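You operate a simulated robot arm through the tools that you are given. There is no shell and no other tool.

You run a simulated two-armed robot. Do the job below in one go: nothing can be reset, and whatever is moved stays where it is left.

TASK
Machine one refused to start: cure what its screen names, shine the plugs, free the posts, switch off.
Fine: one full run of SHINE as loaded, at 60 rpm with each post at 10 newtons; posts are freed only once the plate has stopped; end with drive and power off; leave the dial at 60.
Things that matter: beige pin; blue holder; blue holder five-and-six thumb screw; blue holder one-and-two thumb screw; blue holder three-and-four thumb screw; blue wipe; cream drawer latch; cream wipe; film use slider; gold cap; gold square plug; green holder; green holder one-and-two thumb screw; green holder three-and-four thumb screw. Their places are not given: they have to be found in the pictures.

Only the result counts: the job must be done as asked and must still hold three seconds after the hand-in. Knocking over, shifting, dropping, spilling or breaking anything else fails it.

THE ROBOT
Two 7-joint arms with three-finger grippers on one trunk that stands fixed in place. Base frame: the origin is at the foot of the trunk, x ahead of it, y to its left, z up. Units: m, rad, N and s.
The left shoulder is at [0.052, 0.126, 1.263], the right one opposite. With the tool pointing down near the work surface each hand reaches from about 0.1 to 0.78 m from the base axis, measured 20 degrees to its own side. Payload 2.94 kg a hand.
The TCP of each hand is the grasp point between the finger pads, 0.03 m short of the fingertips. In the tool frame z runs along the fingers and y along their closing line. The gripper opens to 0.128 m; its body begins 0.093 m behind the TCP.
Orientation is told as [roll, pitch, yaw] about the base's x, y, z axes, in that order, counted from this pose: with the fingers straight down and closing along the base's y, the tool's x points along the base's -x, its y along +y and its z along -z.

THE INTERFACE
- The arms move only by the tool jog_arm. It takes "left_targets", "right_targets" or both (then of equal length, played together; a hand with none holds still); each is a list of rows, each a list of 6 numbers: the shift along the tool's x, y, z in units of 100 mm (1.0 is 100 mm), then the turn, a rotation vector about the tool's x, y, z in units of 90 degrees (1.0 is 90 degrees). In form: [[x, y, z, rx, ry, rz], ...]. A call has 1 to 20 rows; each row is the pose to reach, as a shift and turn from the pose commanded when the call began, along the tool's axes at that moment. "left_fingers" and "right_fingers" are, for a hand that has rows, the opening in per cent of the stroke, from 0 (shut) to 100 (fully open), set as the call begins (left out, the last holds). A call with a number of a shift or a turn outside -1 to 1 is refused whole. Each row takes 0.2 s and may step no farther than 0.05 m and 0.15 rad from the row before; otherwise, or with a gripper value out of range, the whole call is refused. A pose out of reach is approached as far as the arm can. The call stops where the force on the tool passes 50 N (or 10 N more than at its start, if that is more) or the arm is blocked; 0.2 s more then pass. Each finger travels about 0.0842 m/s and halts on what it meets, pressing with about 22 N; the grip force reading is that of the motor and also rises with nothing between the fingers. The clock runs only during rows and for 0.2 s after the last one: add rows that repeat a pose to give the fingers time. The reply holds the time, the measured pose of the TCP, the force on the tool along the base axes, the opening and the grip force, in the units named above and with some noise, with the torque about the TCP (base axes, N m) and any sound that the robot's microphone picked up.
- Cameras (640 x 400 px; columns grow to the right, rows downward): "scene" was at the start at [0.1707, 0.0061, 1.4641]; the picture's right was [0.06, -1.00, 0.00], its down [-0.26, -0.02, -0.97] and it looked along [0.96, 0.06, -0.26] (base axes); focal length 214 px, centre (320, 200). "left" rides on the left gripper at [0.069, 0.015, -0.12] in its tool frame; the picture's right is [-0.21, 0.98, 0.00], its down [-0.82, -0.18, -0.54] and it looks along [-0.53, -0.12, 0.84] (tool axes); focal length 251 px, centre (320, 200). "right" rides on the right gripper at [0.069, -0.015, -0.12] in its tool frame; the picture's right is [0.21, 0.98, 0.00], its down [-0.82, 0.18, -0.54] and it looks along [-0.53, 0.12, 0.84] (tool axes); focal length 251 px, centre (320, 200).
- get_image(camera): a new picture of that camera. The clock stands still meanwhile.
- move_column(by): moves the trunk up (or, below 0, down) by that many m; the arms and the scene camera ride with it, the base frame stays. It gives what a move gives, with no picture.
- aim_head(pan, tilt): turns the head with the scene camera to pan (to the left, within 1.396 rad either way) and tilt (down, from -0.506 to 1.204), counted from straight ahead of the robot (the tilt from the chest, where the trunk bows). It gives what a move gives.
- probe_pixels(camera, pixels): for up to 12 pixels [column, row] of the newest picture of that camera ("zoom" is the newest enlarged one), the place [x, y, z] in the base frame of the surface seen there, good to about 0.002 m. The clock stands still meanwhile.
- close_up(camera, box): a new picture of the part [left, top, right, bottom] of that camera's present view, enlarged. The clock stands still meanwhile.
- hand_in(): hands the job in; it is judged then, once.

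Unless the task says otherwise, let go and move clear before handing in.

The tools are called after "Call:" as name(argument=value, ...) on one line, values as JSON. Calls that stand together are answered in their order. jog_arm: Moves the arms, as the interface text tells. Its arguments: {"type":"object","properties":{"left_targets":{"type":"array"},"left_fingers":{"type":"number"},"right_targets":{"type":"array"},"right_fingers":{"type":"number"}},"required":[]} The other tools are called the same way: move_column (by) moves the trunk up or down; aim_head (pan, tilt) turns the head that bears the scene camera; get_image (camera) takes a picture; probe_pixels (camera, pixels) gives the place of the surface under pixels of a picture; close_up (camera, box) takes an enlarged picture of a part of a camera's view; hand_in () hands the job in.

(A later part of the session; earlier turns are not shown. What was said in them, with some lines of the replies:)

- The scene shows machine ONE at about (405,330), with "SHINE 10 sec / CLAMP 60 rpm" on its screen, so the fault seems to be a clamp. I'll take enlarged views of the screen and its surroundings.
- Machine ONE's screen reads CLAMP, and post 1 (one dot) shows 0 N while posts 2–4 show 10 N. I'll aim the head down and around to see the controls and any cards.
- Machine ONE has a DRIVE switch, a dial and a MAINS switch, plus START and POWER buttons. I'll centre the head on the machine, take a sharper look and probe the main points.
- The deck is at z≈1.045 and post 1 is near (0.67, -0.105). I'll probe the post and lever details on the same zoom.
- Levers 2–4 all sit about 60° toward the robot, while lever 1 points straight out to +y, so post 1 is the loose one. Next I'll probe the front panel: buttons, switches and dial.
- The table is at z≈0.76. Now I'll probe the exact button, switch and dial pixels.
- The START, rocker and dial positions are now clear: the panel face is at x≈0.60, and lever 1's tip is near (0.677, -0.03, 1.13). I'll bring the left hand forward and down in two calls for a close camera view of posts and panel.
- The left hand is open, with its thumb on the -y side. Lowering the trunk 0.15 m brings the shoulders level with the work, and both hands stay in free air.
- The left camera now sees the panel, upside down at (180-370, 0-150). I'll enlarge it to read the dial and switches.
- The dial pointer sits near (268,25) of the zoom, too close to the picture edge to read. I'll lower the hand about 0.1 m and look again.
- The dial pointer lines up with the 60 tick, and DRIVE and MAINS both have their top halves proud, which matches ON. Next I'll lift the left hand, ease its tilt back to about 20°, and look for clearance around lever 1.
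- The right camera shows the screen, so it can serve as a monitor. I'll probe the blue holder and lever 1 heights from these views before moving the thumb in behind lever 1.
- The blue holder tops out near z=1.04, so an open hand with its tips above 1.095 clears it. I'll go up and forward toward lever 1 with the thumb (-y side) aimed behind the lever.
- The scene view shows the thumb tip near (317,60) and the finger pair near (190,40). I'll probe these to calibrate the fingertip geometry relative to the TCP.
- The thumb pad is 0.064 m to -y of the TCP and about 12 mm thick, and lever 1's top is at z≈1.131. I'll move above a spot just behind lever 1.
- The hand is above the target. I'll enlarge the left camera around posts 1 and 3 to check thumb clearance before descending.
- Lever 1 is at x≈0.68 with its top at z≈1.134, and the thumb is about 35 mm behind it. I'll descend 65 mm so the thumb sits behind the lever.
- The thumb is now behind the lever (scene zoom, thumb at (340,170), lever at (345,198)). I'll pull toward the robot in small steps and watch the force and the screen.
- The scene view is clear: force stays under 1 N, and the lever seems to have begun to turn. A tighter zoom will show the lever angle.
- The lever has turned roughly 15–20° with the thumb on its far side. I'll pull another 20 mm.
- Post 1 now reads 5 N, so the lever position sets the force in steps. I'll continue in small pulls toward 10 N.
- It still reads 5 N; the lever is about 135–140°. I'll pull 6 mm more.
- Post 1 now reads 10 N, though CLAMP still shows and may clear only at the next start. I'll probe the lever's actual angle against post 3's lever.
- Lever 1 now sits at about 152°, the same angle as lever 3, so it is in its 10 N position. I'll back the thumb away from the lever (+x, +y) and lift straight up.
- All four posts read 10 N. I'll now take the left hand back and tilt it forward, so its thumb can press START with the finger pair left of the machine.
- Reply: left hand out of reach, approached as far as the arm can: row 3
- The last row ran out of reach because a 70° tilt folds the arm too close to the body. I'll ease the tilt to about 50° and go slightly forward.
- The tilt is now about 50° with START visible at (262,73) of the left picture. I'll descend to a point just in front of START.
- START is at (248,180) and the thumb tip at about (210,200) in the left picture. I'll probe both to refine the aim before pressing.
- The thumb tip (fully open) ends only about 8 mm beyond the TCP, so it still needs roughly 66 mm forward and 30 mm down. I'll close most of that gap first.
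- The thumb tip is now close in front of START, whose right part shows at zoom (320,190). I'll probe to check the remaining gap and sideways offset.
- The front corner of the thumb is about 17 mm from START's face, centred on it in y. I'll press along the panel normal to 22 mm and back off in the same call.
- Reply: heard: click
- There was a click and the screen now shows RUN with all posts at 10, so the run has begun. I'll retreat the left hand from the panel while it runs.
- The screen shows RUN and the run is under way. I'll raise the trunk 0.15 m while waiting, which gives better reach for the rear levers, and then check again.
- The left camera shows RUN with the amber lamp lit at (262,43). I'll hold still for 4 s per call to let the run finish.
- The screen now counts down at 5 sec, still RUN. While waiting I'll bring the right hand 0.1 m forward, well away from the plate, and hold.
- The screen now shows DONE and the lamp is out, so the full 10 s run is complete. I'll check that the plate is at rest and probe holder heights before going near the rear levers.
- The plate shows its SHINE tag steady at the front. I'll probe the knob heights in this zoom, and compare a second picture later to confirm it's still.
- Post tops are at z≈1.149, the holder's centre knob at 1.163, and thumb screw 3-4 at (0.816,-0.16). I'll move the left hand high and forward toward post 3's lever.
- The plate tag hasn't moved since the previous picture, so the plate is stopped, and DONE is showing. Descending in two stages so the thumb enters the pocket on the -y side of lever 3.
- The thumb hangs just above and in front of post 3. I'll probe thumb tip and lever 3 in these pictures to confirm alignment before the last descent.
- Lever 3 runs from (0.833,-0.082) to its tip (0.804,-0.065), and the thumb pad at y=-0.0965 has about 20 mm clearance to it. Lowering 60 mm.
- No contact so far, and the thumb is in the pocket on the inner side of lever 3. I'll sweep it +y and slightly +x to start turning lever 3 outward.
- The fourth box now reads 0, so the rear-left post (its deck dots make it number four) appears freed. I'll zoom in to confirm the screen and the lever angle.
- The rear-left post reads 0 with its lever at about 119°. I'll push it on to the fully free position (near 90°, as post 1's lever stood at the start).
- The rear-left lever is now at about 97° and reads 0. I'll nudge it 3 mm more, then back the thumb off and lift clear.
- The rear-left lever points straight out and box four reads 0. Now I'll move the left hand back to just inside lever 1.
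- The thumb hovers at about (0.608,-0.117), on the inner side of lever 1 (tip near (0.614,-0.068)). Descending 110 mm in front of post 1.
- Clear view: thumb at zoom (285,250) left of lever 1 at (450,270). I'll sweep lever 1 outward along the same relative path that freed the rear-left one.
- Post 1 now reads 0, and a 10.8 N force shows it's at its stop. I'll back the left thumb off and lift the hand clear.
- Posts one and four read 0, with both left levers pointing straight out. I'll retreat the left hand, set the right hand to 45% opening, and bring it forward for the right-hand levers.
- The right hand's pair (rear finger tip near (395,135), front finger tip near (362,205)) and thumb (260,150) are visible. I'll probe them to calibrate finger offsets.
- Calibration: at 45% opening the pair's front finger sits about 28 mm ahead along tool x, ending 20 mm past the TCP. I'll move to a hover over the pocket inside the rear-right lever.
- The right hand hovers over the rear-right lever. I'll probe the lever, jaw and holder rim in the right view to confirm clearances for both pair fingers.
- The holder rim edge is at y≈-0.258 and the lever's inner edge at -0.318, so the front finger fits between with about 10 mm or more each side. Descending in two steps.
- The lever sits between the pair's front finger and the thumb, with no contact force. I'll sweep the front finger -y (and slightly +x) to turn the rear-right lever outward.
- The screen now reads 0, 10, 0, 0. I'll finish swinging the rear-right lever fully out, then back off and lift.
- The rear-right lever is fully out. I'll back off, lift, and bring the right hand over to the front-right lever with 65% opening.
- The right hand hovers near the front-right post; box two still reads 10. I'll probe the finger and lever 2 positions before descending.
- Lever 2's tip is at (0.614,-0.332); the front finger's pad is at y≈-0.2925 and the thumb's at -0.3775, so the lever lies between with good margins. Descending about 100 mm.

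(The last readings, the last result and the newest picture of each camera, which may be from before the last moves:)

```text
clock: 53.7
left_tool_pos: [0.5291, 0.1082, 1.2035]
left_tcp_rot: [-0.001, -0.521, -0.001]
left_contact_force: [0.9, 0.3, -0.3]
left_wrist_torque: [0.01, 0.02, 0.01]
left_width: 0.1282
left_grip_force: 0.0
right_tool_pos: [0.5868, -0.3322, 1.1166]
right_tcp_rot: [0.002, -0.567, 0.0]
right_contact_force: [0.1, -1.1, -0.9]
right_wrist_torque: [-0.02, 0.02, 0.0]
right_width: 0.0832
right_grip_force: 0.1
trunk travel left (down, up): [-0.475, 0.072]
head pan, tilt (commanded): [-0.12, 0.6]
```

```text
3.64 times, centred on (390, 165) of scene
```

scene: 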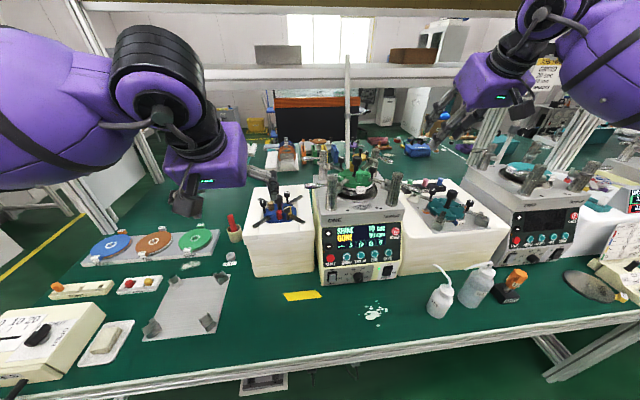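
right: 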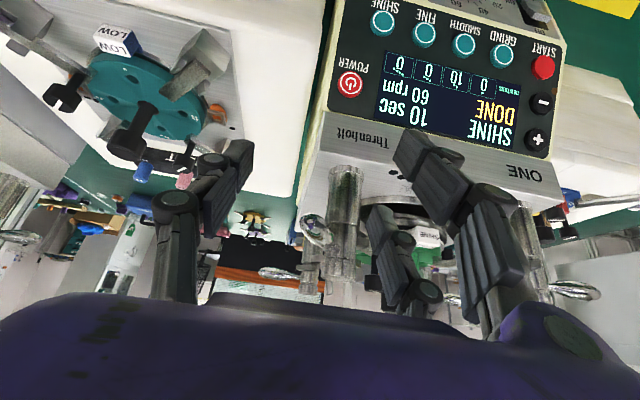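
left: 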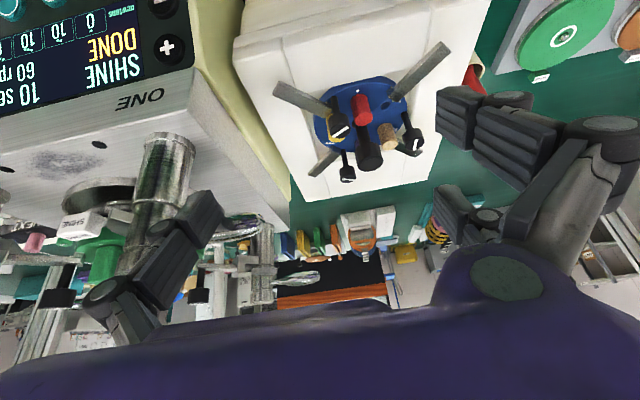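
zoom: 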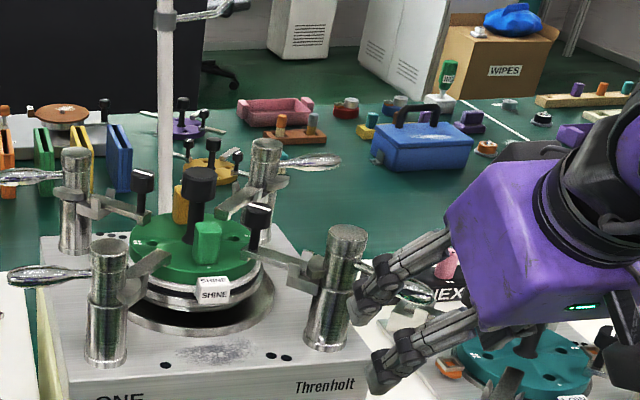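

The finger is in front of post 2, inside lever 2, with no contact. I'll sweep lever 2 outward along the same relative path.

Call:
jog_arm(right_targets=[[-0.084, -0.16, 0.054, 0, 0, 0], [-0.135, -0.28, 0.086, 0, 0, 0], [-0.16, -0.38, 0.102, 0, 0, 0], [-0.186, -0.46, 0.118, 0, 0, 0], [-0.211, -0.53, 0.134, 0, 0, 0], [-0.279, -0.56, 0.177, 0, 0, 0], [-0.346, -0.58, 0.22, 0, 0, 0], [-0.397, -0.58, 0.252, 0, 0, 0]])

Call:
get_image(camera="right")

Call:
close_up(camera="scene", box=[310, 110, 450, 270])

```text
clock: 55.5
left_tool_pos: [0.5259, 0.1073, 1.2038]
left_tcp_rot: [0.001, -0.523, 0.002]
left_contact_force: [-0.2, 0.6, -0.1]
left_wrist_torque: [-0.02, 0.0, 0.01]
left_width: 0.1279
left_grip_force: 0.1
right_tool_pos: [0.6324, -0.3928, 1.1185]
right_tcp_rot: [-0.001, -0.563, -0.001]
right_contact_force: [-10.7, 0.4, -3.7]
right_wrist_torque: [-0.17, 0.1, 0.5]
right_width: 0.0837
right_grip_force: 0.7
trunk travel left (down, up): [-0.475, 0.072]
head pan, tilt (commanded): [-0.12, 0.6]
```

```text
taken
```

right: 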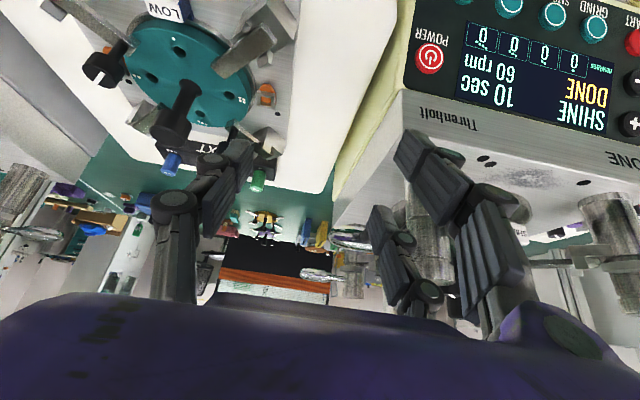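

```text
2.50 times, centred on (380, 190) of scene
```

zoom: 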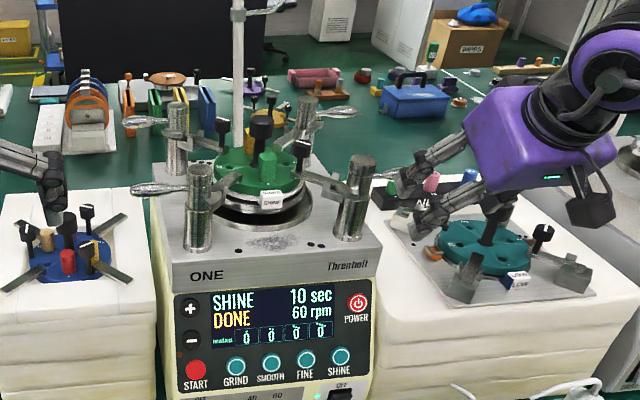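

All four posts now read 0. I'll back the right hand off, lift and withdraw it, leaving the levers untouched.

Call:
jog_arm(right_targets=[[0.127, 0, -0.08, 0, 0, 0], [0.253, 0, -0.161, 0, 0, 0], [-0.015, 0, -0.583, 0, 0, 0], [-0.256, 0, -0.963, 0, 0, 0]])

Call:
jog_arm(right_targets=[[0.29, 0.0, -0.18, 0, 0, 0], [0.58, 0.0, -0.36, 0, 0, 0], [0.87, 0.0, -0.55, 0, 0, 0]], right_fingers=100)

Call:
get_image(camera="right")

Call:
close_up(camera="scene", box=[290, 120, 430, 290])

```text
clock: 56.5
left_tool_pos: [0.5268, 0.1089, 1.2029]
left_tcp_rot: [-0.001, -0.523, 0.003]
left_contact_force: [-0.3, 0.4, 0.2]
left_wrist_torque: [0.02, 0.0, 0.02]
left_width: 0.1281
left_grip_force: 0.0
right_tool_pos: [0.6027, -0.392, 1.2163]
right_tcp_rot: [-0.001, -0.564, 0.0]
right_contact_force: [0.0, 0.0, 0.4]
right_wrist_torque: [-0.01, -0.02, 0.01]
right_width: 0.0834
right_grip_force: 0.0
trunk travel left (down, up): [-0.475, 0.072]
head pan, tilt (commanded): [-0.12, 0.6]
```

```text
clock: 57.3
left_tool_pos: [0.5271, 0.1079, 1.203]
left_tcp_rot: [0.0, -0.523, 0.0]
left_contact_force: [-0.2, -1.0, 0.6]
left_wrist_torque: [0.0, -0.04, 0.02]
left_width: 0.128
left_grip_force: 0.1
right_tool_pos: [0.4995, -0.3917, 1.2139]
right_tcp_rot: [0.001, -0.567, -0.003]
right_contact_force: [-1.1, 0.0, 0.0]
right_wrist_torque: [0.02, -0.02, -0.01]
right_width: 0.1279
right_grip_force: 0.1
trunk travel left (down, up): [-0.475, 0.072]
head pan, tilt (commanded): [-0.12, 0.6]
```

```text
taken
```

right: 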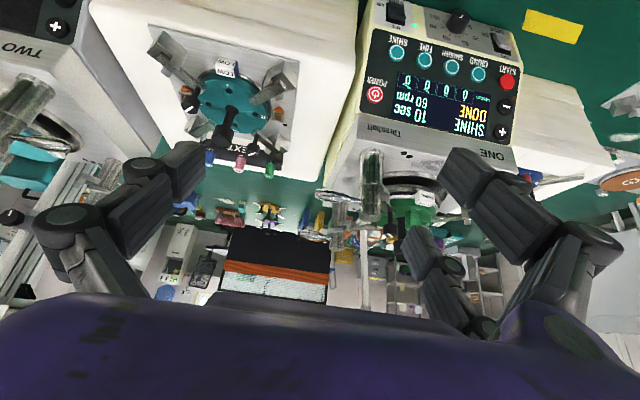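

```text
2.35 times, centred on (360, 205) of scene
```

zoom: 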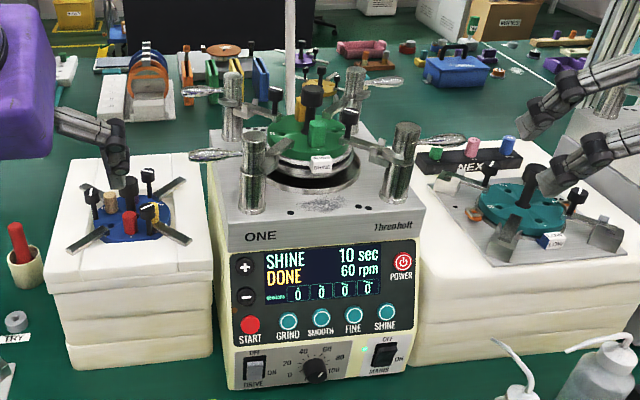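

All four levers point outward and the screen reads DONE with 0 0 0 0. Next I'll lower the trunk again and take the left hand to the DRIVE rocker.

Call:
move_column(by=-0.15)

Call:
jog_arm(left_targets=[[0.083, -0.33, 0.144, 0, -0.07, 0], [0.167, -0.66, 0.289, 0, -0.14, 0], [0.25, -1.0, 0.433, 0, -0.21, 0]])

Call:
jog_arm(left_targets=[[0.25, -0.15, 0.22, 0, 0, 0], [0.5, -0.3, 0.44, 0, 0, 0], [0.753, -0.435, 0.658, 0, 0, 0]])

Call:
get_image(camera="left")

Call:
get_image(camera="scene")

```text
clock: 59.1
left_tool_pos: [0.5284, 0.1097, 1.0537]
left_tcp_rot: [-0.001, -0.525, 0.001]
left_contact_force: [-1.3, 0.1, -0.1]
left_wrist_torque: [-0.02, -0.03, -0.01]
left_width: 0.128
left_grip_force: 0.0
right_tool_pos: [0.5002, -0.3919, 1.0636]
right_tcp_rot: [0.0, -0.569, 0.0]
right_contact_force: [-0.2, 0.5, -0.6]
right_wrist_torque: [-0.02, -0.01, 0.01]
right_width: 0.1278
right_grip_force: 0.0
trunk travel left (down, up): [-0.325, 0.222]
head pan, tilt (commanded): [-0.12, 0.6]
```

```text
clock: 59.9
left_tool_pos: [0.5284, 0.0066, 1.0035]
left_tcp_rot: [-0.001, -0.855, 0.001]
left_contact_force: [0.1, 0.9, 0.1]
left_wrist_torque: [0.0, -0.02, 0.02]
left_width: 0.1277
left_grip_force: 0.0
right_tool_pos: [0.5004, -0.3935, 1.0625]
right_tcp_rot: [0.002, -0.566, -0.003]
right_contact_force: [0.3, -0.3, -0.2]
right_wrist_torque: [0.05, -0.03, 0.01]
right_width: 0.1278
right_grip_force: 0.0
trunk travel left (down, up): [-0.325, 0.222]
head pan, tilt (commanded): [-0.12, 0.6]
```

```text
clock: 60.7
left_tool_pos: [0.529, -0.0371, 0.9029]
left_tcp_rot: [-0.001, -0.854, 0.003]
left_contact_force: [-0.5, -0.8, 0.6]
left_wrist_torque: [0.02, -0.01, 0.03]
left_width: 0.1282
left_grip_force: 0.1
right_tool_pos: [0.5007, -0.3926, 1.063]
right_tcp_rot: [0.002, -0.567, 0.001]
right_contact_force: [0.5, -1.0, -0.1]
right_wrist_torque: [0.01, 0.0, 0.04]
right_width: 0.128
right_grip_force: 0.2
trunk travel left (down, up): [-0.325, 0.222]
head pan, tilt (commanded): [-0.12, 0.6]
```

```text
taken
```

left: 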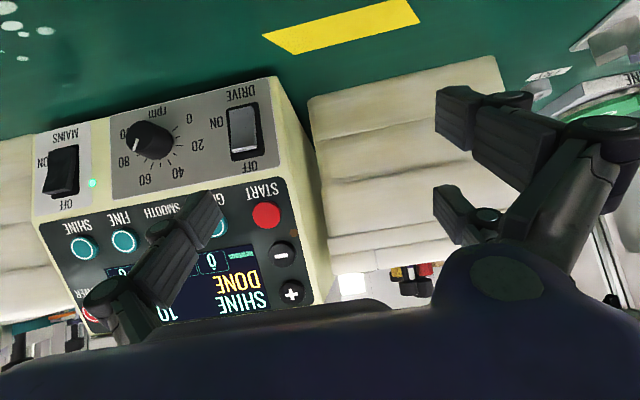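

```text
taken
```

scene: 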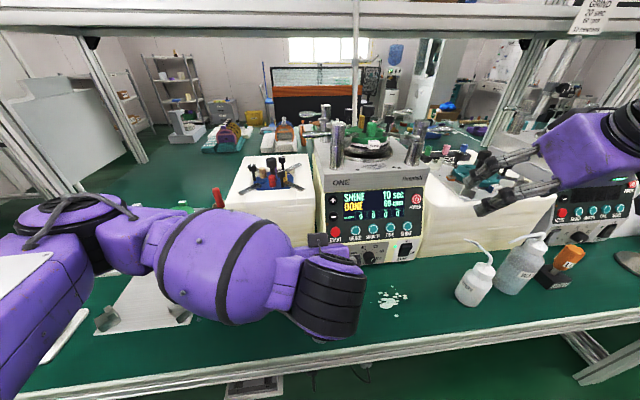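

The DRIVE rocker is at (243,130) in the left picture, with its OFF end nearer the bottom. I'll probe the rocker precisely.

Call:
close_up(camera="left", box=[190, 75, 300, 185])

Call:
probe_pixels(camera="left", pixels=[[240, 112], [241, 122], [243, 132], [244, 142], [245, 150], [247, 156], [233, 140], [255, 140], [228, 150], [262, 150], [240, 104], [265, 215]])

```text
3.64 times, centred on (245, 130) of left
```

zoom: 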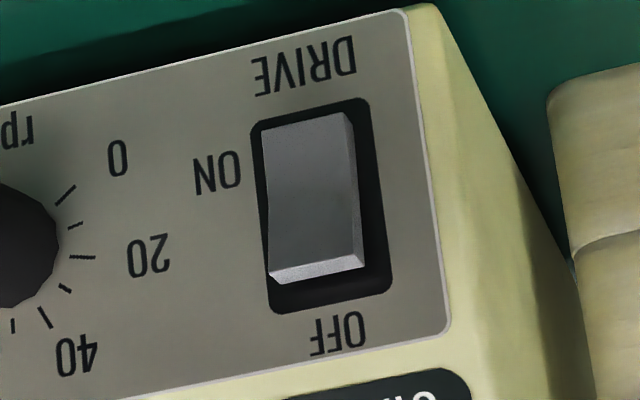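

```text
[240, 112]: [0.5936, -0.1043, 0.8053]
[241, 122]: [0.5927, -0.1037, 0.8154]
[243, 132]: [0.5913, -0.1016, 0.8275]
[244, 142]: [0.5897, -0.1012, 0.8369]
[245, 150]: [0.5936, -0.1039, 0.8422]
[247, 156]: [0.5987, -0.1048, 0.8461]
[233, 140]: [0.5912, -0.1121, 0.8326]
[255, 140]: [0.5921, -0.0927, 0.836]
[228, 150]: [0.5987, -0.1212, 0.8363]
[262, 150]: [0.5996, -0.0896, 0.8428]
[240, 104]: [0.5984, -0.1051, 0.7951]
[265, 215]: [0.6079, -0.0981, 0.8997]
```

The rocker's proud top edge is at (0.5897, -0.103, 0.838). I'll bring the thumb to about 20 mm in front of it.

Call:
jog_arm(left_targets=[[0.16, 0.02, 0.35, 0, 0, 0], [0.324, 0.046, 0.694, 0, 0, 0]])

Call:
get_image(camera="left")

Call:
close_up(camera="left", box=[160, 140, 300, 260])

```text
clock: 61.3
left_tool_pos: [0.5594, -0.0309, 0.8317]
left_tcp_rot: [-0.001, -0.854, -0.001]
left_contact_force: [-0.4, 0.1, 0.4]
left_wrist_torque: [0.02, 0.0, -0.01]
left_width: 0.1278
left_grip_force: 0.0
right_tool_pos: [0.5008, -0.3919, 1.0633]
right_tcp_rot: [0.001, -0.565, 0.002]
right_contact_force: [0.2, -0.6, -0.8]
right_wrist_torque: [0.02, 0.05, 0.01]
right_width: 0.1281
right_grip_force: 0.0
trunk travel left (down, up): [-0.325, 0.222]
head pan, tilt (commanded): [-0.12, 0.6]
```

```text
taken
```

left: 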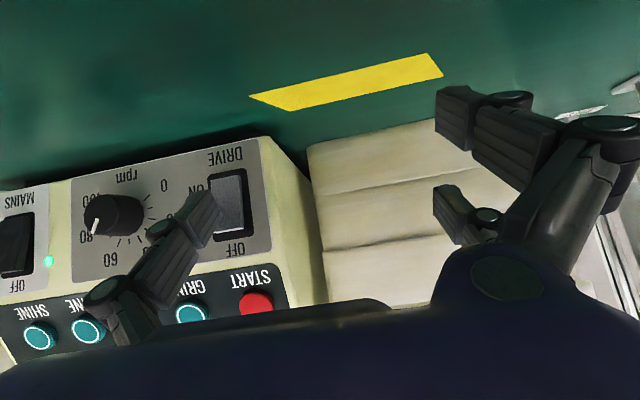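

```text
3.33 times, centred on (230, 200) of left
```

zoom: 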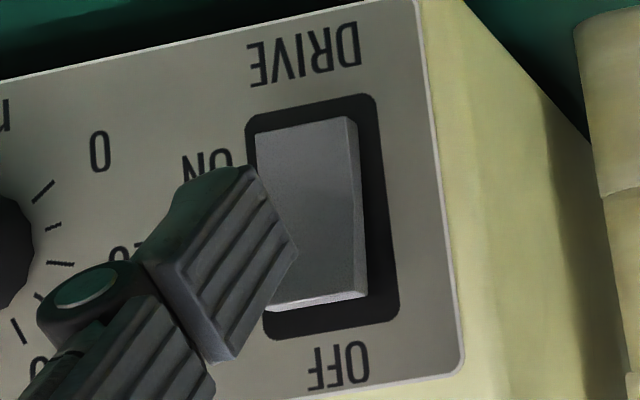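

The thumb is in front of the rocker's upper half. I'll probe the thumb corner to fix the press distance.

Call:
probe_pixels(camera="zoom", pixels=[[290, 245], [295, 255], [270, 200], [250, 175], [240, 330], [330, 290], [330, 240], [310, 180]])

```text
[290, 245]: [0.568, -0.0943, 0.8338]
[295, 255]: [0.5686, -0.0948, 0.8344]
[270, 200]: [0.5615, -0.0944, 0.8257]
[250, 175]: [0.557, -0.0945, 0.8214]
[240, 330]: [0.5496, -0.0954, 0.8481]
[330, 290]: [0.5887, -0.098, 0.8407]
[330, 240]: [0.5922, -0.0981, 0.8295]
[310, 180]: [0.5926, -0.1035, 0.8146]
```

The thumb corner is at x≈0.5686 and the rocker top at about 0.590, so a 31 mm push presses it nearly flush. I'll push and return in one call.

Call:
jog_arm(left_targets=[[-0.118, 0, 0.136, 0, 0, 0], [-0.158, 0, 0.181, 0, 0, 0], [-0.184, 0, 0.211, 0, 0, 0], [-0.204, 0, 0.234, 0, 0, 0], [0.0, 0, 0.0, 0, 0, 0]])

Call:
get_image(camera="left")

Call:
close_up(camera="left", box=[160, 140, 300, 260])

```text
clock: 62.5
left_tool_pos: [0.5612, -0.03, 0.8351]
left_tcp_rot: [-0.002, -0.858, 0.009]
left_contact_force: [0.1, 0.2, -0.4]
left_wrist_torque: [0.02, 0.01, -0.01]
left_width: 0.1279
left_grip_force: 0.1
right_tool_pos: [0.501, -0.3916, 1.0628]
right_tcp_rot: [-0.001, -0.567, 0.0]
right_contact_force: [0.1, -0.1, 0.2]
right_wrist_torque: [0.02, -0.02, -0.01]
right_width: 0.128
right_grip_force: 0.0
trunk travel left (down, up): [-0.325, 0.222]
head pan, tilt (commanded): [-0.12, 0.6]
```

```text
taken
```

left: 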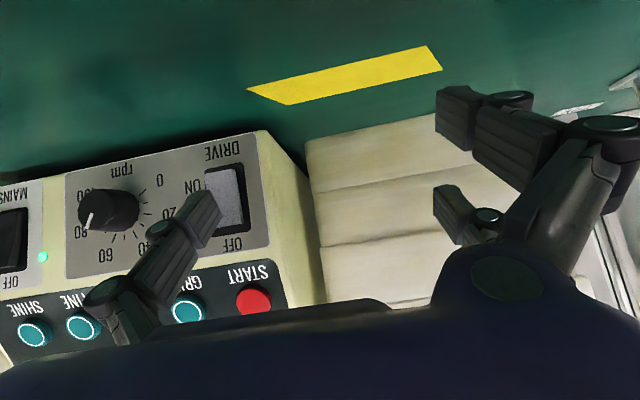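

```text
3.33 times, centred on (230, 200) of left
```

zoom: 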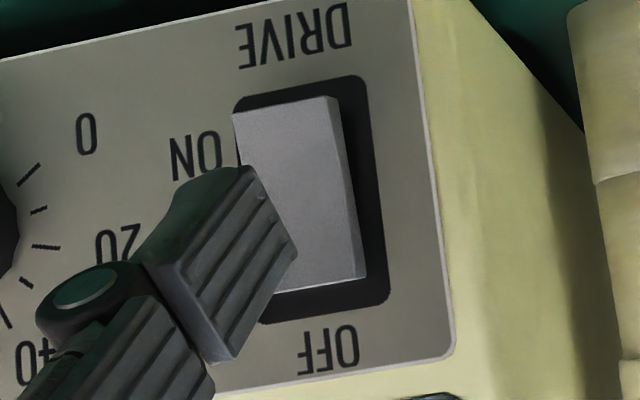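

The rocker looks flipped: the bright ridge at the OFF end is gone. I'll probe its face to confirm the tilt.

Call:
probe_pixels(camera="zoom", pixels=[[285, 110], [300, 160], [315, 210], [330, 260], [340, 275], [290, 100]])

Call:
close_up(camera="right", box=[330, 0, 640, 200])

```text
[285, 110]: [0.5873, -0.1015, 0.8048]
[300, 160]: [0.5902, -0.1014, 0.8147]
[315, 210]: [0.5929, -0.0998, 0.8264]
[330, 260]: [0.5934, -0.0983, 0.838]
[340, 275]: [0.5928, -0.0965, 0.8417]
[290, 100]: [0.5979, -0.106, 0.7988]
```

```text
2.00 times, centred on (485, 100) of right
```

zoom: 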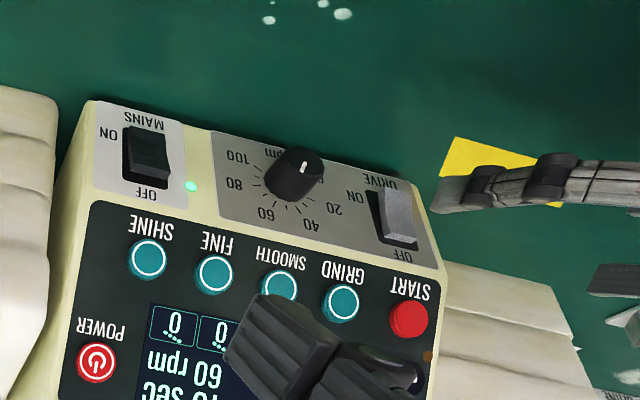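

DRIVE's face has flipped (bottom now proud at x=0.587, top in at 0.593), so DRIVE is off. I'll withdraw the left hand, then use the right hand for POWER.

Call:
jog_arm(left_targets=[[0.15, 0, -0.33, 0, 0, 0], [0.31, 0, -0.66, 0, 0, 0]])

Call:
jog_arm(left_targets=[[-0.25, 0.25, -0.22, 0, 0, 0], [-0.5, 0.5, -0.44, 0, 0, 0], [-0.75, 0.75, -0.65, 0, 0, 0], [-0.75, 1.0, -0.65, 0, 0, 0]])

Call:
get_image(camera="scene")

Call:
get_image(camera="right")

```text
clock: 63.1
left_tool_pos: [0.4884, -0.0309, 0.8546]
left_tcp_rot: [0.0, -0.853, 0.004]
left_contact_force: [-0.3, -0.3, 0.0]
left_wrist_torque: [0.02, -0.01, 0.01]
left_width: 0.128
left_grip_force: 0.2
right_tool_pos: [0.5005, -0.3918, 1.0639]
right_tcp_rot: [0.0, -0.569, -0.001]
right_contact_force: [-0.3, 0.1, -0.2]
right_wrist_torque: [-0.01, -0.01, 0.05]
right_width: 0.128
right_grip_force: 0.0
trunk travel left (down, up): [-0.325, 0.222]
head pan, tilt (commanded): [-0.12, 0.6]
```

```text
clock: 64.1
left_tool_pos: [0.5263, 0.0407, 0.9461]
left_tcp_rot: [0.002, -0.852, -0.001]
left_contact_force: [0.0, 0.4, 0.2]
left_wrist_torque: [0.0, -0.01, -0.02]
left_width: 0.1282
left_grip_force: 0.0
left hand out of reach, approached as far as the arm can: row 2, 3, 4
right_tool_pos: [0.5016, -0.3923, 1.0621]
right_tcp_rot: [0.0, -0.565, 0.0]
right_contact_force: [0.6, -0.4, 0.9]
right_wrist_torque: [0.01, 0.01, -0.03]
right_width: 0.1279
right_grip_force: 0.0
trunk travel left (down, up): [-0.325, 0.222]
head pan, tilt (commanded): [-0.12, 0.6]
```

```text
taken
```

scene: 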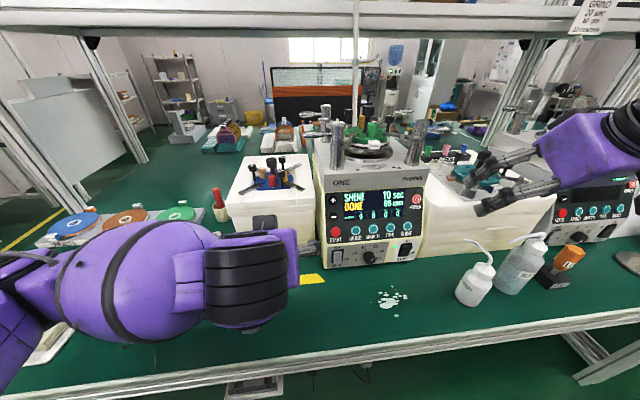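

```text
taken
```

right: 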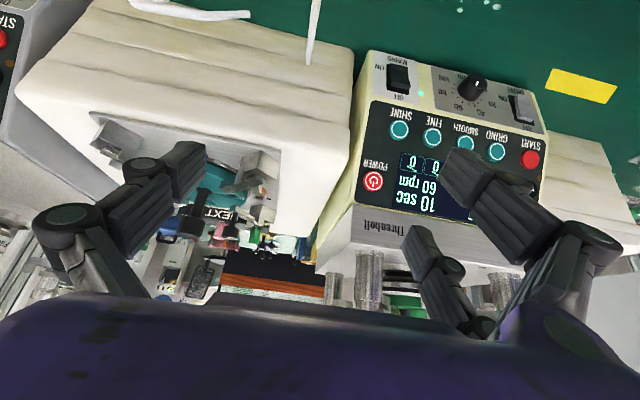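

The left hand is clear of the panel. POWER is at (372,182) of the right picture; I'll turn the right hand 15° to the left so its thumb leads the pair, and shift it over.

Call:
jog_arm(right_targets=[[0.07, 0.33, 0.11, -0.03, 0, -0.047], [0.14, 0.66, 0.22, -0.06, 0, -0.094], [0.215, 1.0, 0.337, -0.0895, 0, -0.1406]])

Call:
jog_arm(right_targets=[[-0.19, 0.16, 0.34, 0, -0.058, 0], [-0.38, 0.32, 0.68, 0, -0.1165, 0]])

Call:
get_image(camera="right")

Call:
get_image(camera="scene")

```text
clock: 64.9
left_tool_pos: [0.5276, 0.0397, 0.9465]
left_tcp_rot: [0.002, -0.852, 0.003]
left_contact_force: [0.4, 0.0, -0.2]
left_wrist_torque: [0.03, 0.0, -0.03]
left_width: 0.1279
left_grip_force: 0.1
right_tool_pos: [0.5006, -0.29, 1.0239]
right_tcp_rot: [0.001, -0.566, 0.261]
right_contact_force: [0.9, 0.5, -0.6]
right_wrist_torque: [-0.02, 0.0, 0.0]
right_width: 0.1277
right_grip_force: 0.1
trunk travel left (down, up): [-0.325, 0.222]
head pan, tilt (commanded): [-0.12, 0.6]
```

```text
clock: 65.5
left_tool_pos: [0.5274, 0.0371, 0.9451]
left_tcp_rot: [0.0, -0.851, 0.0]
left_contact_force: [1.2, -0.2, 0.4]
left_wrist_torque: [0.0, -0.02, -0.01]
left_width: 0.1279
left_grip_force: 0.0
right_tool_pos: [0.5584, -0.2437, 0.9853]
right_tcp_rot: [0.004, -0.75, 0.259]
right_contact_force: [0.8, -0.6, -0.5]
right_wrist_torque: [0.02, 0.02, 0.01]
right_width: 0.1278
right_grip_force: 0.1
trunk travel left (down, up): [-0.325, 0.222]
head pan, tilt (commanded): [-0.12, 0.6]
```

```text
taken
```

right: 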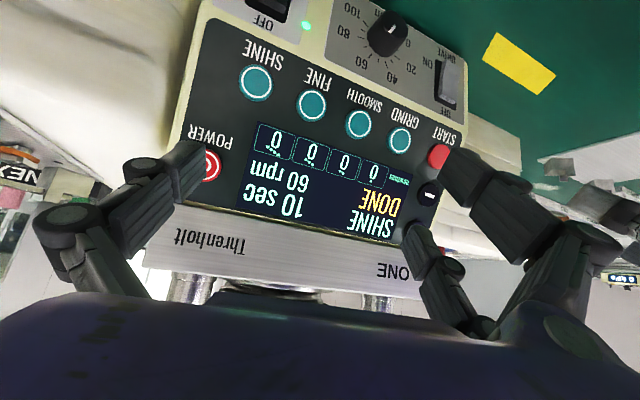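

```text
taken
```

scene: 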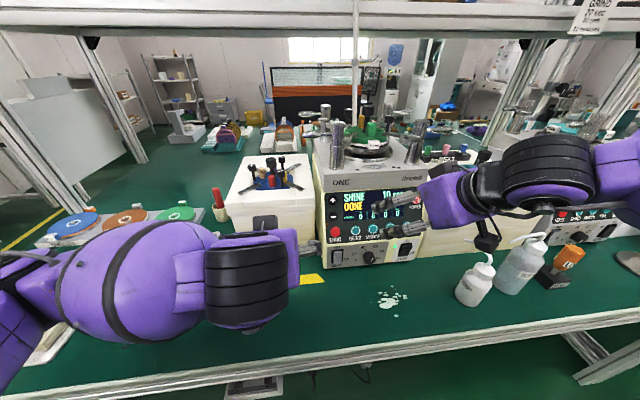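

The right thumb is near POWER at (210,165). The wash bottles stand near the arm in the scene view, so I'll probe those and the thumb/POWER positions before moving on.

Call:
probe_pixels(camera="scene", pixels=[[478, 282], [485, 257], [468, 242], [520, 270], [535, 237], [486, 235], [500, 245], [455, 215], [550, 210]])

Call:
close_up(camera="right", box=[130, 100, 290, 240])

Call:
probe_pixels(camera="zoom", pixels=[[325, 265], [345, 260], [340, 230], [330, 300], [300, 250], [290, 200], [270, 180], [300, 280], [250, 340], [360, 250]])

```text
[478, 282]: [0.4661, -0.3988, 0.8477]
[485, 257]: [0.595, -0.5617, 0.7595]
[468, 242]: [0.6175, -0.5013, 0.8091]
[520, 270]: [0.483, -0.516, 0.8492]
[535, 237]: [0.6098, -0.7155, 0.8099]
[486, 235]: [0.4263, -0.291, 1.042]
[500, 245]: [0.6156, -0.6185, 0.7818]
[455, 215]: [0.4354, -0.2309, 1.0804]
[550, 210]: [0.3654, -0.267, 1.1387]
```

```text
2.86 times, centred on (210, 170) of right
```

zoom: 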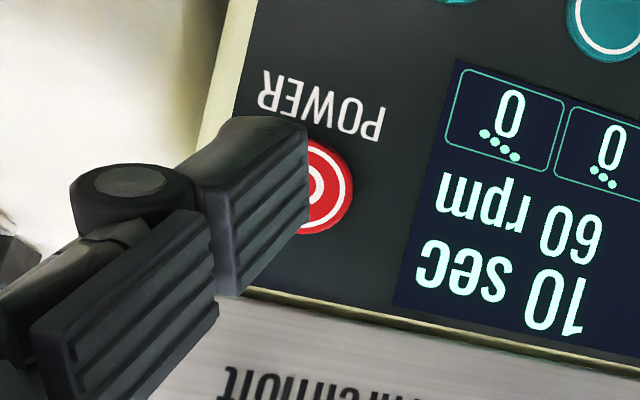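

```text
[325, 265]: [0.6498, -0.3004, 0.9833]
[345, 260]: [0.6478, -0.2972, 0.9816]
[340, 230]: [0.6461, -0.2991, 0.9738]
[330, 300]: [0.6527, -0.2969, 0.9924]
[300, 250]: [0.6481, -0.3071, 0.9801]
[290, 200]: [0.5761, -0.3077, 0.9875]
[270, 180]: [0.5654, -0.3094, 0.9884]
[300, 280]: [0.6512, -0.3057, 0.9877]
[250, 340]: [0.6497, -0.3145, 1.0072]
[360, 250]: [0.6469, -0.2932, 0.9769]
```

The bottle tops stay below the arm. I mis-aimed the last probes below the button, so I'll probe POWER's visible part and the thumb's end edge again.

Call:
probe_pixels(camera="zoom", pixels=[[330, 185], [345, 185], [325, 150], [325, 225], [335, 215], [306, 215], [304, 180], [303, 135], [285, 125], [295, 225], [265, 265], [240, 290]])

```text
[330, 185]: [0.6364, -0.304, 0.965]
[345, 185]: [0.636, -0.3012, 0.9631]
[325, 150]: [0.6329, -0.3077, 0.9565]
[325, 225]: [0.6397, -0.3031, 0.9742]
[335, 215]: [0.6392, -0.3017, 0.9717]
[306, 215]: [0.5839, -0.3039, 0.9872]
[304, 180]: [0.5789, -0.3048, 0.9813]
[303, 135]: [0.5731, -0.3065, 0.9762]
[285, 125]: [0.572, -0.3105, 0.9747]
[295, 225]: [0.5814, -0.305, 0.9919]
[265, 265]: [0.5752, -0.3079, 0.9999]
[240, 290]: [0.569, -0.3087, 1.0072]
```

POWER's face centre is about (0.6365, -0.311, 0.9655), and the thumb's leading corner is about 55 mm short along the panel normal, aligned in y. I'll close 45 mm of it.

Call:
jog_arm(right_targets=[[-0.09, -0.054, 0.205, 0, 0, 0], [-0.18, -0.109, 0.41, 0, 0, 0]])

Call:
close_up(camera="right", box=[130, 100, 290, 240])

Call:
probe_pixels(camera="zoom", pixels=[[306, 215], [304, 180], [303, 140], [320, 170], [330, 200], [315, 140], [310, 230], [335, 170], [290, 120], [295, 225]])

```text
clock: 66.1
left_tool_pos: [0.5264, 0.0389, 0.9472]
left_tcp_rot: [-0.001, -0.852, 0.001]
left_contact_force: [0.7, 0.0, 0.2]
left_wrist_torque: [0.01, 0.01, 0.01]
left_width: 0.128
left_grip_force: 0.1
right_tool_pos: [0.6006, -0.2431, 0.9692]
right_tcp_rot: [-0.001, -0.752, 0.263]
right_contact_force: [0.8, -0.4, 0.2]
right_wrist_torque: [0.0, -0.02, 0.0]
right_width: 0.1283
right_grip_force: 0.0
trunk travel left (down, up): [-0.325, 0.222]
head pan, tilt (commanded): [-0.12, 0.6]
```

```text
2.86 times, centred on (210, 170) of right
```

zoom: 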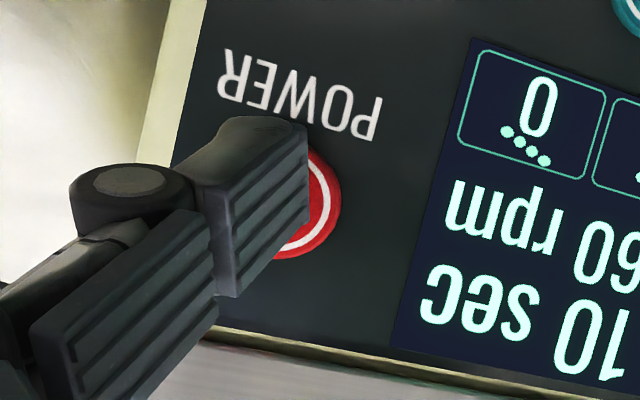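

```text
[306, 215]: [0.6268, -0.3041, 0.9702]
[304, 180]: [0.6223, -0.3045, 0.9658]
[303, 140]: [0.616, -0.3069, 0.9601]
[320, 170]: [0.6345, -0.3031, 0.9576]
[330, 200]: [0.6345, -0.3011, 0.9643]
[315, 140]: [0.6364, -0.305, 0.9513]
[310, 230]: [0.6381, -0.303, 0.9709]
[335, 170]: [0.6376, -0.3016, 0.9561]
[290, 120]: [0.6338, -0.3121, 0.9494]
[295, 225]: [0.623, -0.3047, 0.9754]
```

The thumb corner is now 7–10 mm off POWER's face. I'll press to 13.5 mm and retreat in the same call.

Call:
jog_arm(right_targets=[[-0.027, -0.0145, 0.052, 0, 0, 0], [-0.04, -0.022, 0.0776, 0, 0, 0], [-0.0535, -0.029, 0.1034, 0, 0, 0], [-0.06, -0.0327, 0.1164, 0, 0, 0], [0.067, 0.036, -0.129, 0, 0, 0]])

Call:
get_image(camera="right")

Call:
get_image(camera="scene")

```text
clock: 67.3
left_tool_pos: [0.5255, 0.0399, 0.9475]
left_tcp_rot: [-0.003, -0.854, 0.002]
left_contact_force: [0.4, 0.5, -0.2]
left_wrist_torque: [-0.02, 0.0, 0.02]
left_width: 0.1281
left_grip_force: 0.2
right_tool_pos: [0.5854, -0.243, 0.9743]
right_tcp_rot: [-0.001, -0.749, 0.265]
right_contact_force: [-0.3, 1.2, 0.1]
right_wrist_torque: [0.03, -0.01, 0.01]
right_width: 0.1279
right_grip_force: 0.1
trunk travel left (down, up): [-0.325, 0.222]
head pan, tilt (commanded): [-0.12, 0.6]
heard: click
```

```text
taken
```

right: 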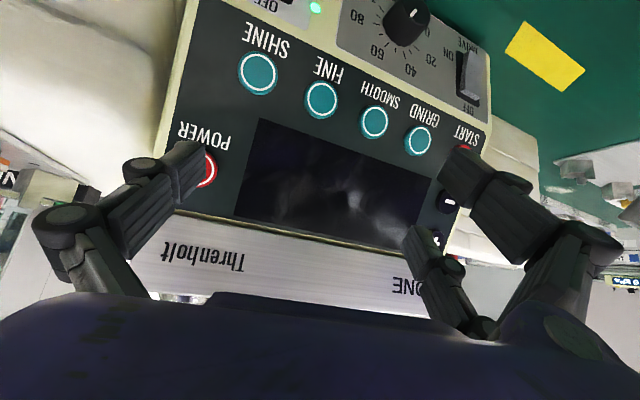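

```text
taken
```

scene: 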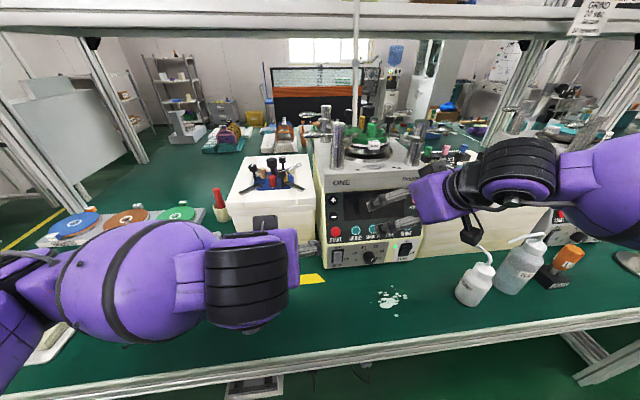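

A click was heard and the screen is now dark, so POWER is off. I'll withdraw the right hand from the panel and raise it clear.

Call:
jog_arm(right_targets=[[0.11, 0.09, -0.377, 0, 0, 0], [0.222, 0.179, -0.754, 0, 0, 0]])

Call:
jog_arm(right_targets=[[-0.15, -0.16, -0.22, 0, 0, 0], [-0.3, -0.32, -0.45, 0, 0, 0], [-0.451, -0.483, -0.672, 0, 0, 0]])

Call:
get_image(camera="right")

Call:
get_image(camera="left")

Call:
close_up(camera="scene", box=[280, 90, 460, 280])

```text
clock: 67.9
left_tool_pos: [0.5271, 0.0384, 0.947]
left_tcp_rot: [-0.001, -0.851, 0.0]
left_contact_force: [-0.2, 0.5, 0.2]
left_wrist_torque: [0.01, 0.02, -0.01]
left_width: 0.128
left_grip_force: 0.1
right_tool_pos: [0.5158, -0.2427, 1.0125]
right_tcp_rot: [0.004, -0.748, 0.259]
right_contact_force: [0.2, -0.3, -1.2]
right_wrist_torque: [0.01, -0.02, -0.01]
right_width: 0.1278
right_grip_force: 0.0
trunk travel left (down, up): [-0.325, 0.222]
head pan, tilt (commanded): [-0.12, 0.6]
```

```text
clock: 68.7
left_tool_pos: [0.5265, 0.0403, 0.9464]
left_tcp_rot: [0.001, -0.854, 0.001]
left_contact_force: [0.4, 0.3, 0.4]
left_wrist_torque: [0.01, -0.01, 0.0]
left_width: 0.1279
left_grip_force: 0.0
right_tool_pos: [0.5168, -0.2932, 1.0937]
right_tcp_rot: [0.0, -0.751, 0.261]
right_contact_force: [-0.1, -0.5, 0.0]
right_wrist_torque: [-0.02, -0.04, 0.03]
right_width: 0.1279
right_grip_force: 0.0
trunk travel left (down, up): [-0.325, 0.222]
head pan, tilt (commanded): [-0.12, 0.6]
```

```text
taken
```

right: 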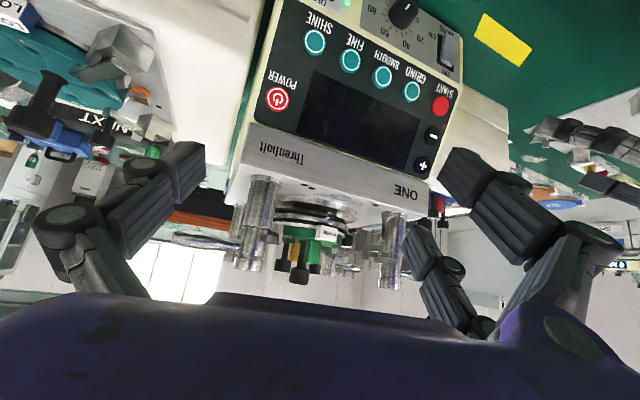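

```text
taken
```

left: 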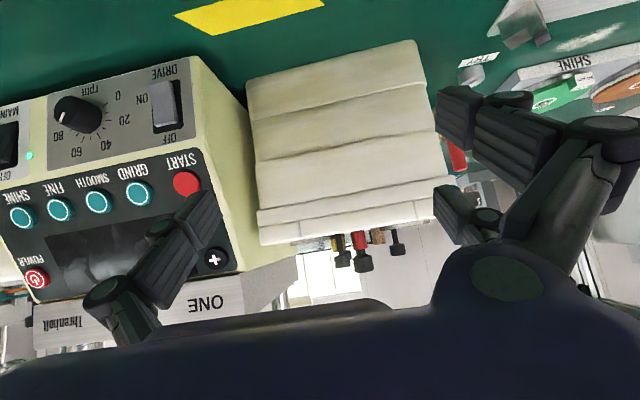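

```text
2.11 times, centred on (370, 185) of scene
```

zoom: 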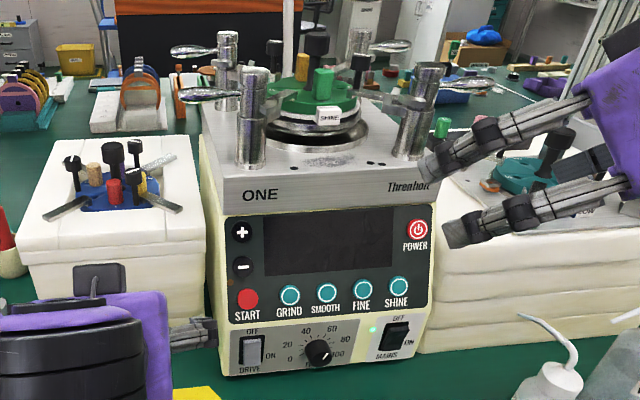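

The screen is dark with levers out. I'll verify the dial pointer and DRIVE, and look at how the idle machine TWO is left.

Call:
close_up(camera="left", box=[30, 60, 200, 170])

Call:
close_up(camera="scene", box=[310, 230, 430, 280])

Call:
close_up(camera="scene", box=[530, 140, 640, 270])

```text
3.64 times, centred on (115, 115) of left
```

zoom: 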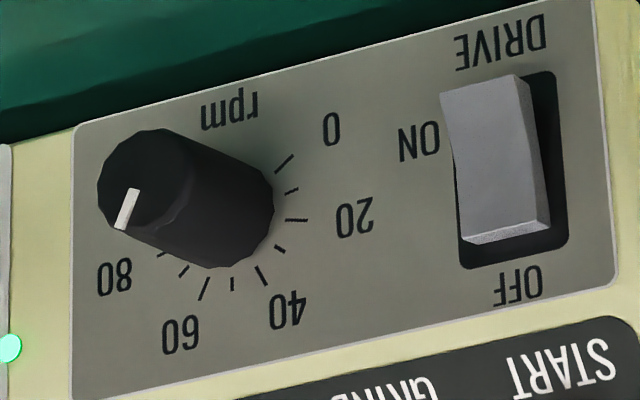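

```text
5.33 times, centred on (370, 255) of scene
```

zoom: 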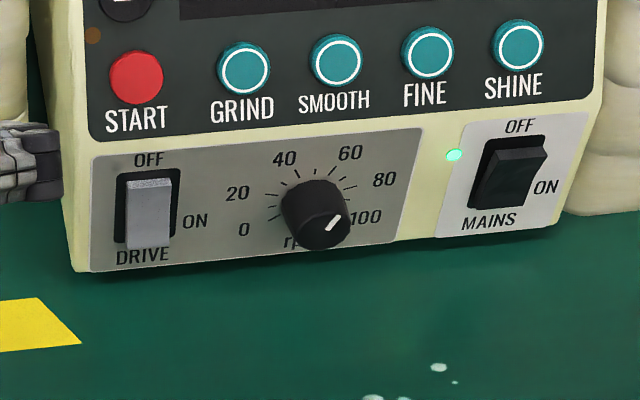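

```text
3.08 times, centred on (585, 205) of scene
```

zoom: 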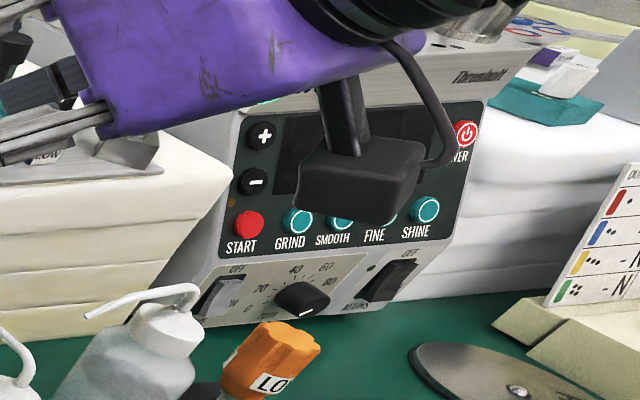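

The dial pointer still matches the 60 tick, DRIVE is tipped to OFF and the screen is dark; MAINS wasn't asked for, so I leave it. I'll raise the trunk and draw both hands back clear.

Call:
move_column(by=0.15)

Call:
jog_arm(left_targets=[[0.2, 0.15, -0.25, 0, 0.05, 0], [0.4, 0.3, -0.5, 0, 0.1, 0], [0.4, 0.3, -0.5, 0, 0.15, 0]], right_targets=[[0.2, -0.15, -0.25, 0, 0.05, 0], [0.4, -0.3, -0.5, 0, 0.1, 0], [0.4, -0.3, -0.5, 0, 0.15, 0]])

Call:
get_image(camera="scene")

Call:
get_image(camera="right")

Call:
get_image(camera="left")

```text
clock: 70.4
left_tool_pos: [0.5256, 0.0373, 1.0966]
left_tcp_rot: [0.0, -0.853, 0.001]
left_contact_force: [-0.2, -0.4, -0.7]
left_wrist_torque: [-0.01, 0.03, 0.01]
left_width: 0.1279
left_grip_force: 0.0
right_tool_pos: [0.5183, -0.2934, 1.243]
right_tcp_rot: [0.0, -0.748, 0.261]
right_contact_force: [-0.3, 0.6, 0.1]
right_wrist_torque: [0.01, 0.0, 0.02]
right_width: 0.128
right_grip_force: 0.1
trunk travel left (down, up): [-0.475, 0.072]
head pan, tilt (commanded): [-0.12, 0.6]
```

```text
clock: 71.2
left_tool_pos: [0.4622, 0.0555, 1.1002]
left_tcp_rot: [0.0, -0.618, 0.001]
left_contact_force: [0.6, -0.8, -1.2]
left_wrist_torque: [0.02, -0.02, 0.04]
left_width: 0.1279
left_grip_force: 0.3
left hand out of reach, approached as far as the arm can: row 2, 3
right_tool_pos: [0.464, -0.3407, 1.2523]
right_tcp_rot: [0.003, -0.512, 0.261]
right_contact_force: [0.5, -0.8, 0.1]
right_wrist_torque: [0.05, 0.04, 0.02]
right_width: 0.128
right_grip_force: 0.1
trunk travel left (down, up): [-0.475, 0.072]
head pan, tilt (commanded): [-0.12, 0.6]
```

```text
taken
```

scene: 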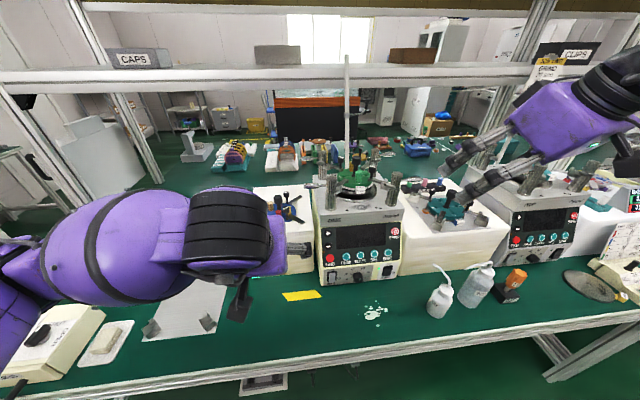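

```text
taken
```

right: 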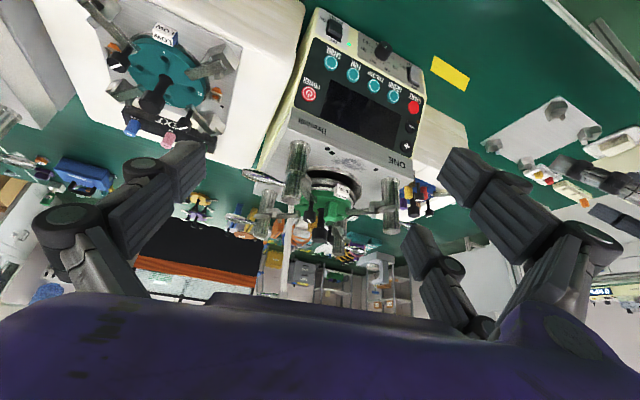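

```text
taken
```

left: 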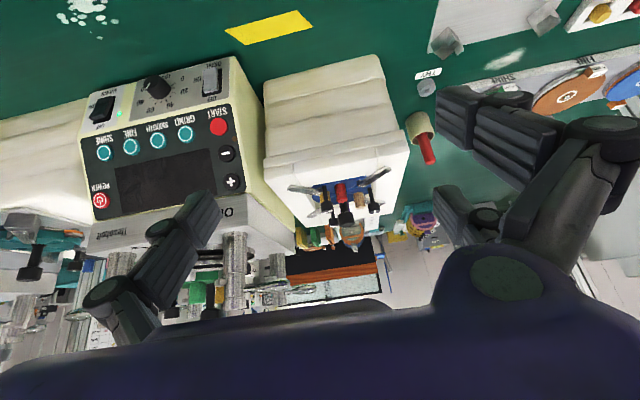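

Both hands are clear and the screen is dark. One last look at the levers before handing in.

Call:
close_up(camera="scene", box=[300, 130, 420, 290])

Call:
close_up(camera="right", box=[220, 0, 460, 250])

```text
2.50 times, centred on (360, 210) of scene
```

zoom: 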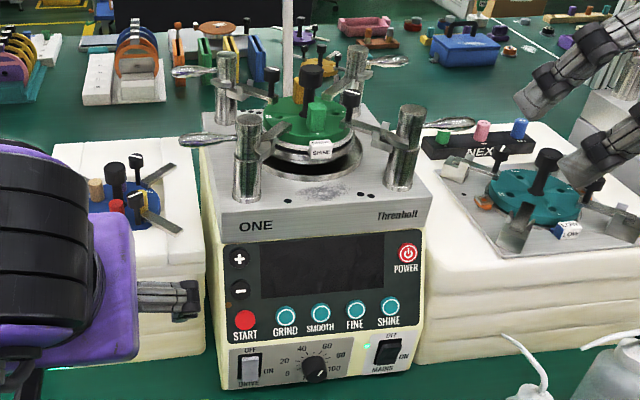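

```text
1.60 times, centred on (340, 125) of right
```

zoom: 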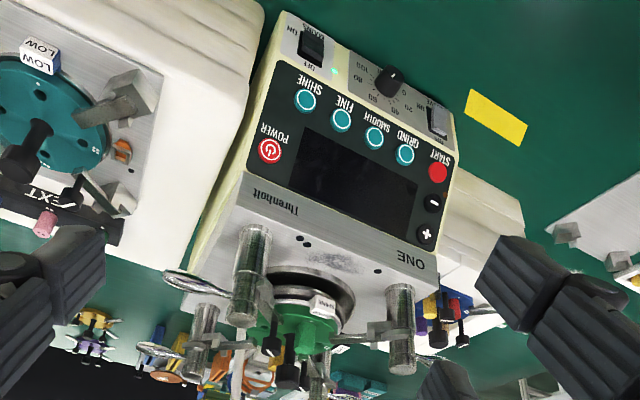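

All four levers point outward, the screen is dark, DRIVE is off, the dial is at 60, and nothing else has been disturbed. Handing in.

Call:
hand_in()

```text
The job is handed in.
```

Machine one's job is done and handed in; the judge's result hasn't come back.

- **Fault:** the screen named CLAMP because post one was at 0 newtons. I turned its lever until all four posts read 10.
- **Run:** I pressed START once with 60 rpm showing. SHINE ran its 10 seconds through to DONE.
- **Posts:** I freed all four only after DONE showed and the plate was still. The screen then read 0 for each, and all four levers point outward.
- **Off:** the DRIVE rocker is tipped to OFF. POWER was pressed off and the screen is dark. The dial still points at 60.

I left the MAINS rocker on, with its green lamp lit, because you asked only for drive and power to be off. Nothing else was moved in the last pictures, and both hands are clear of the machine.
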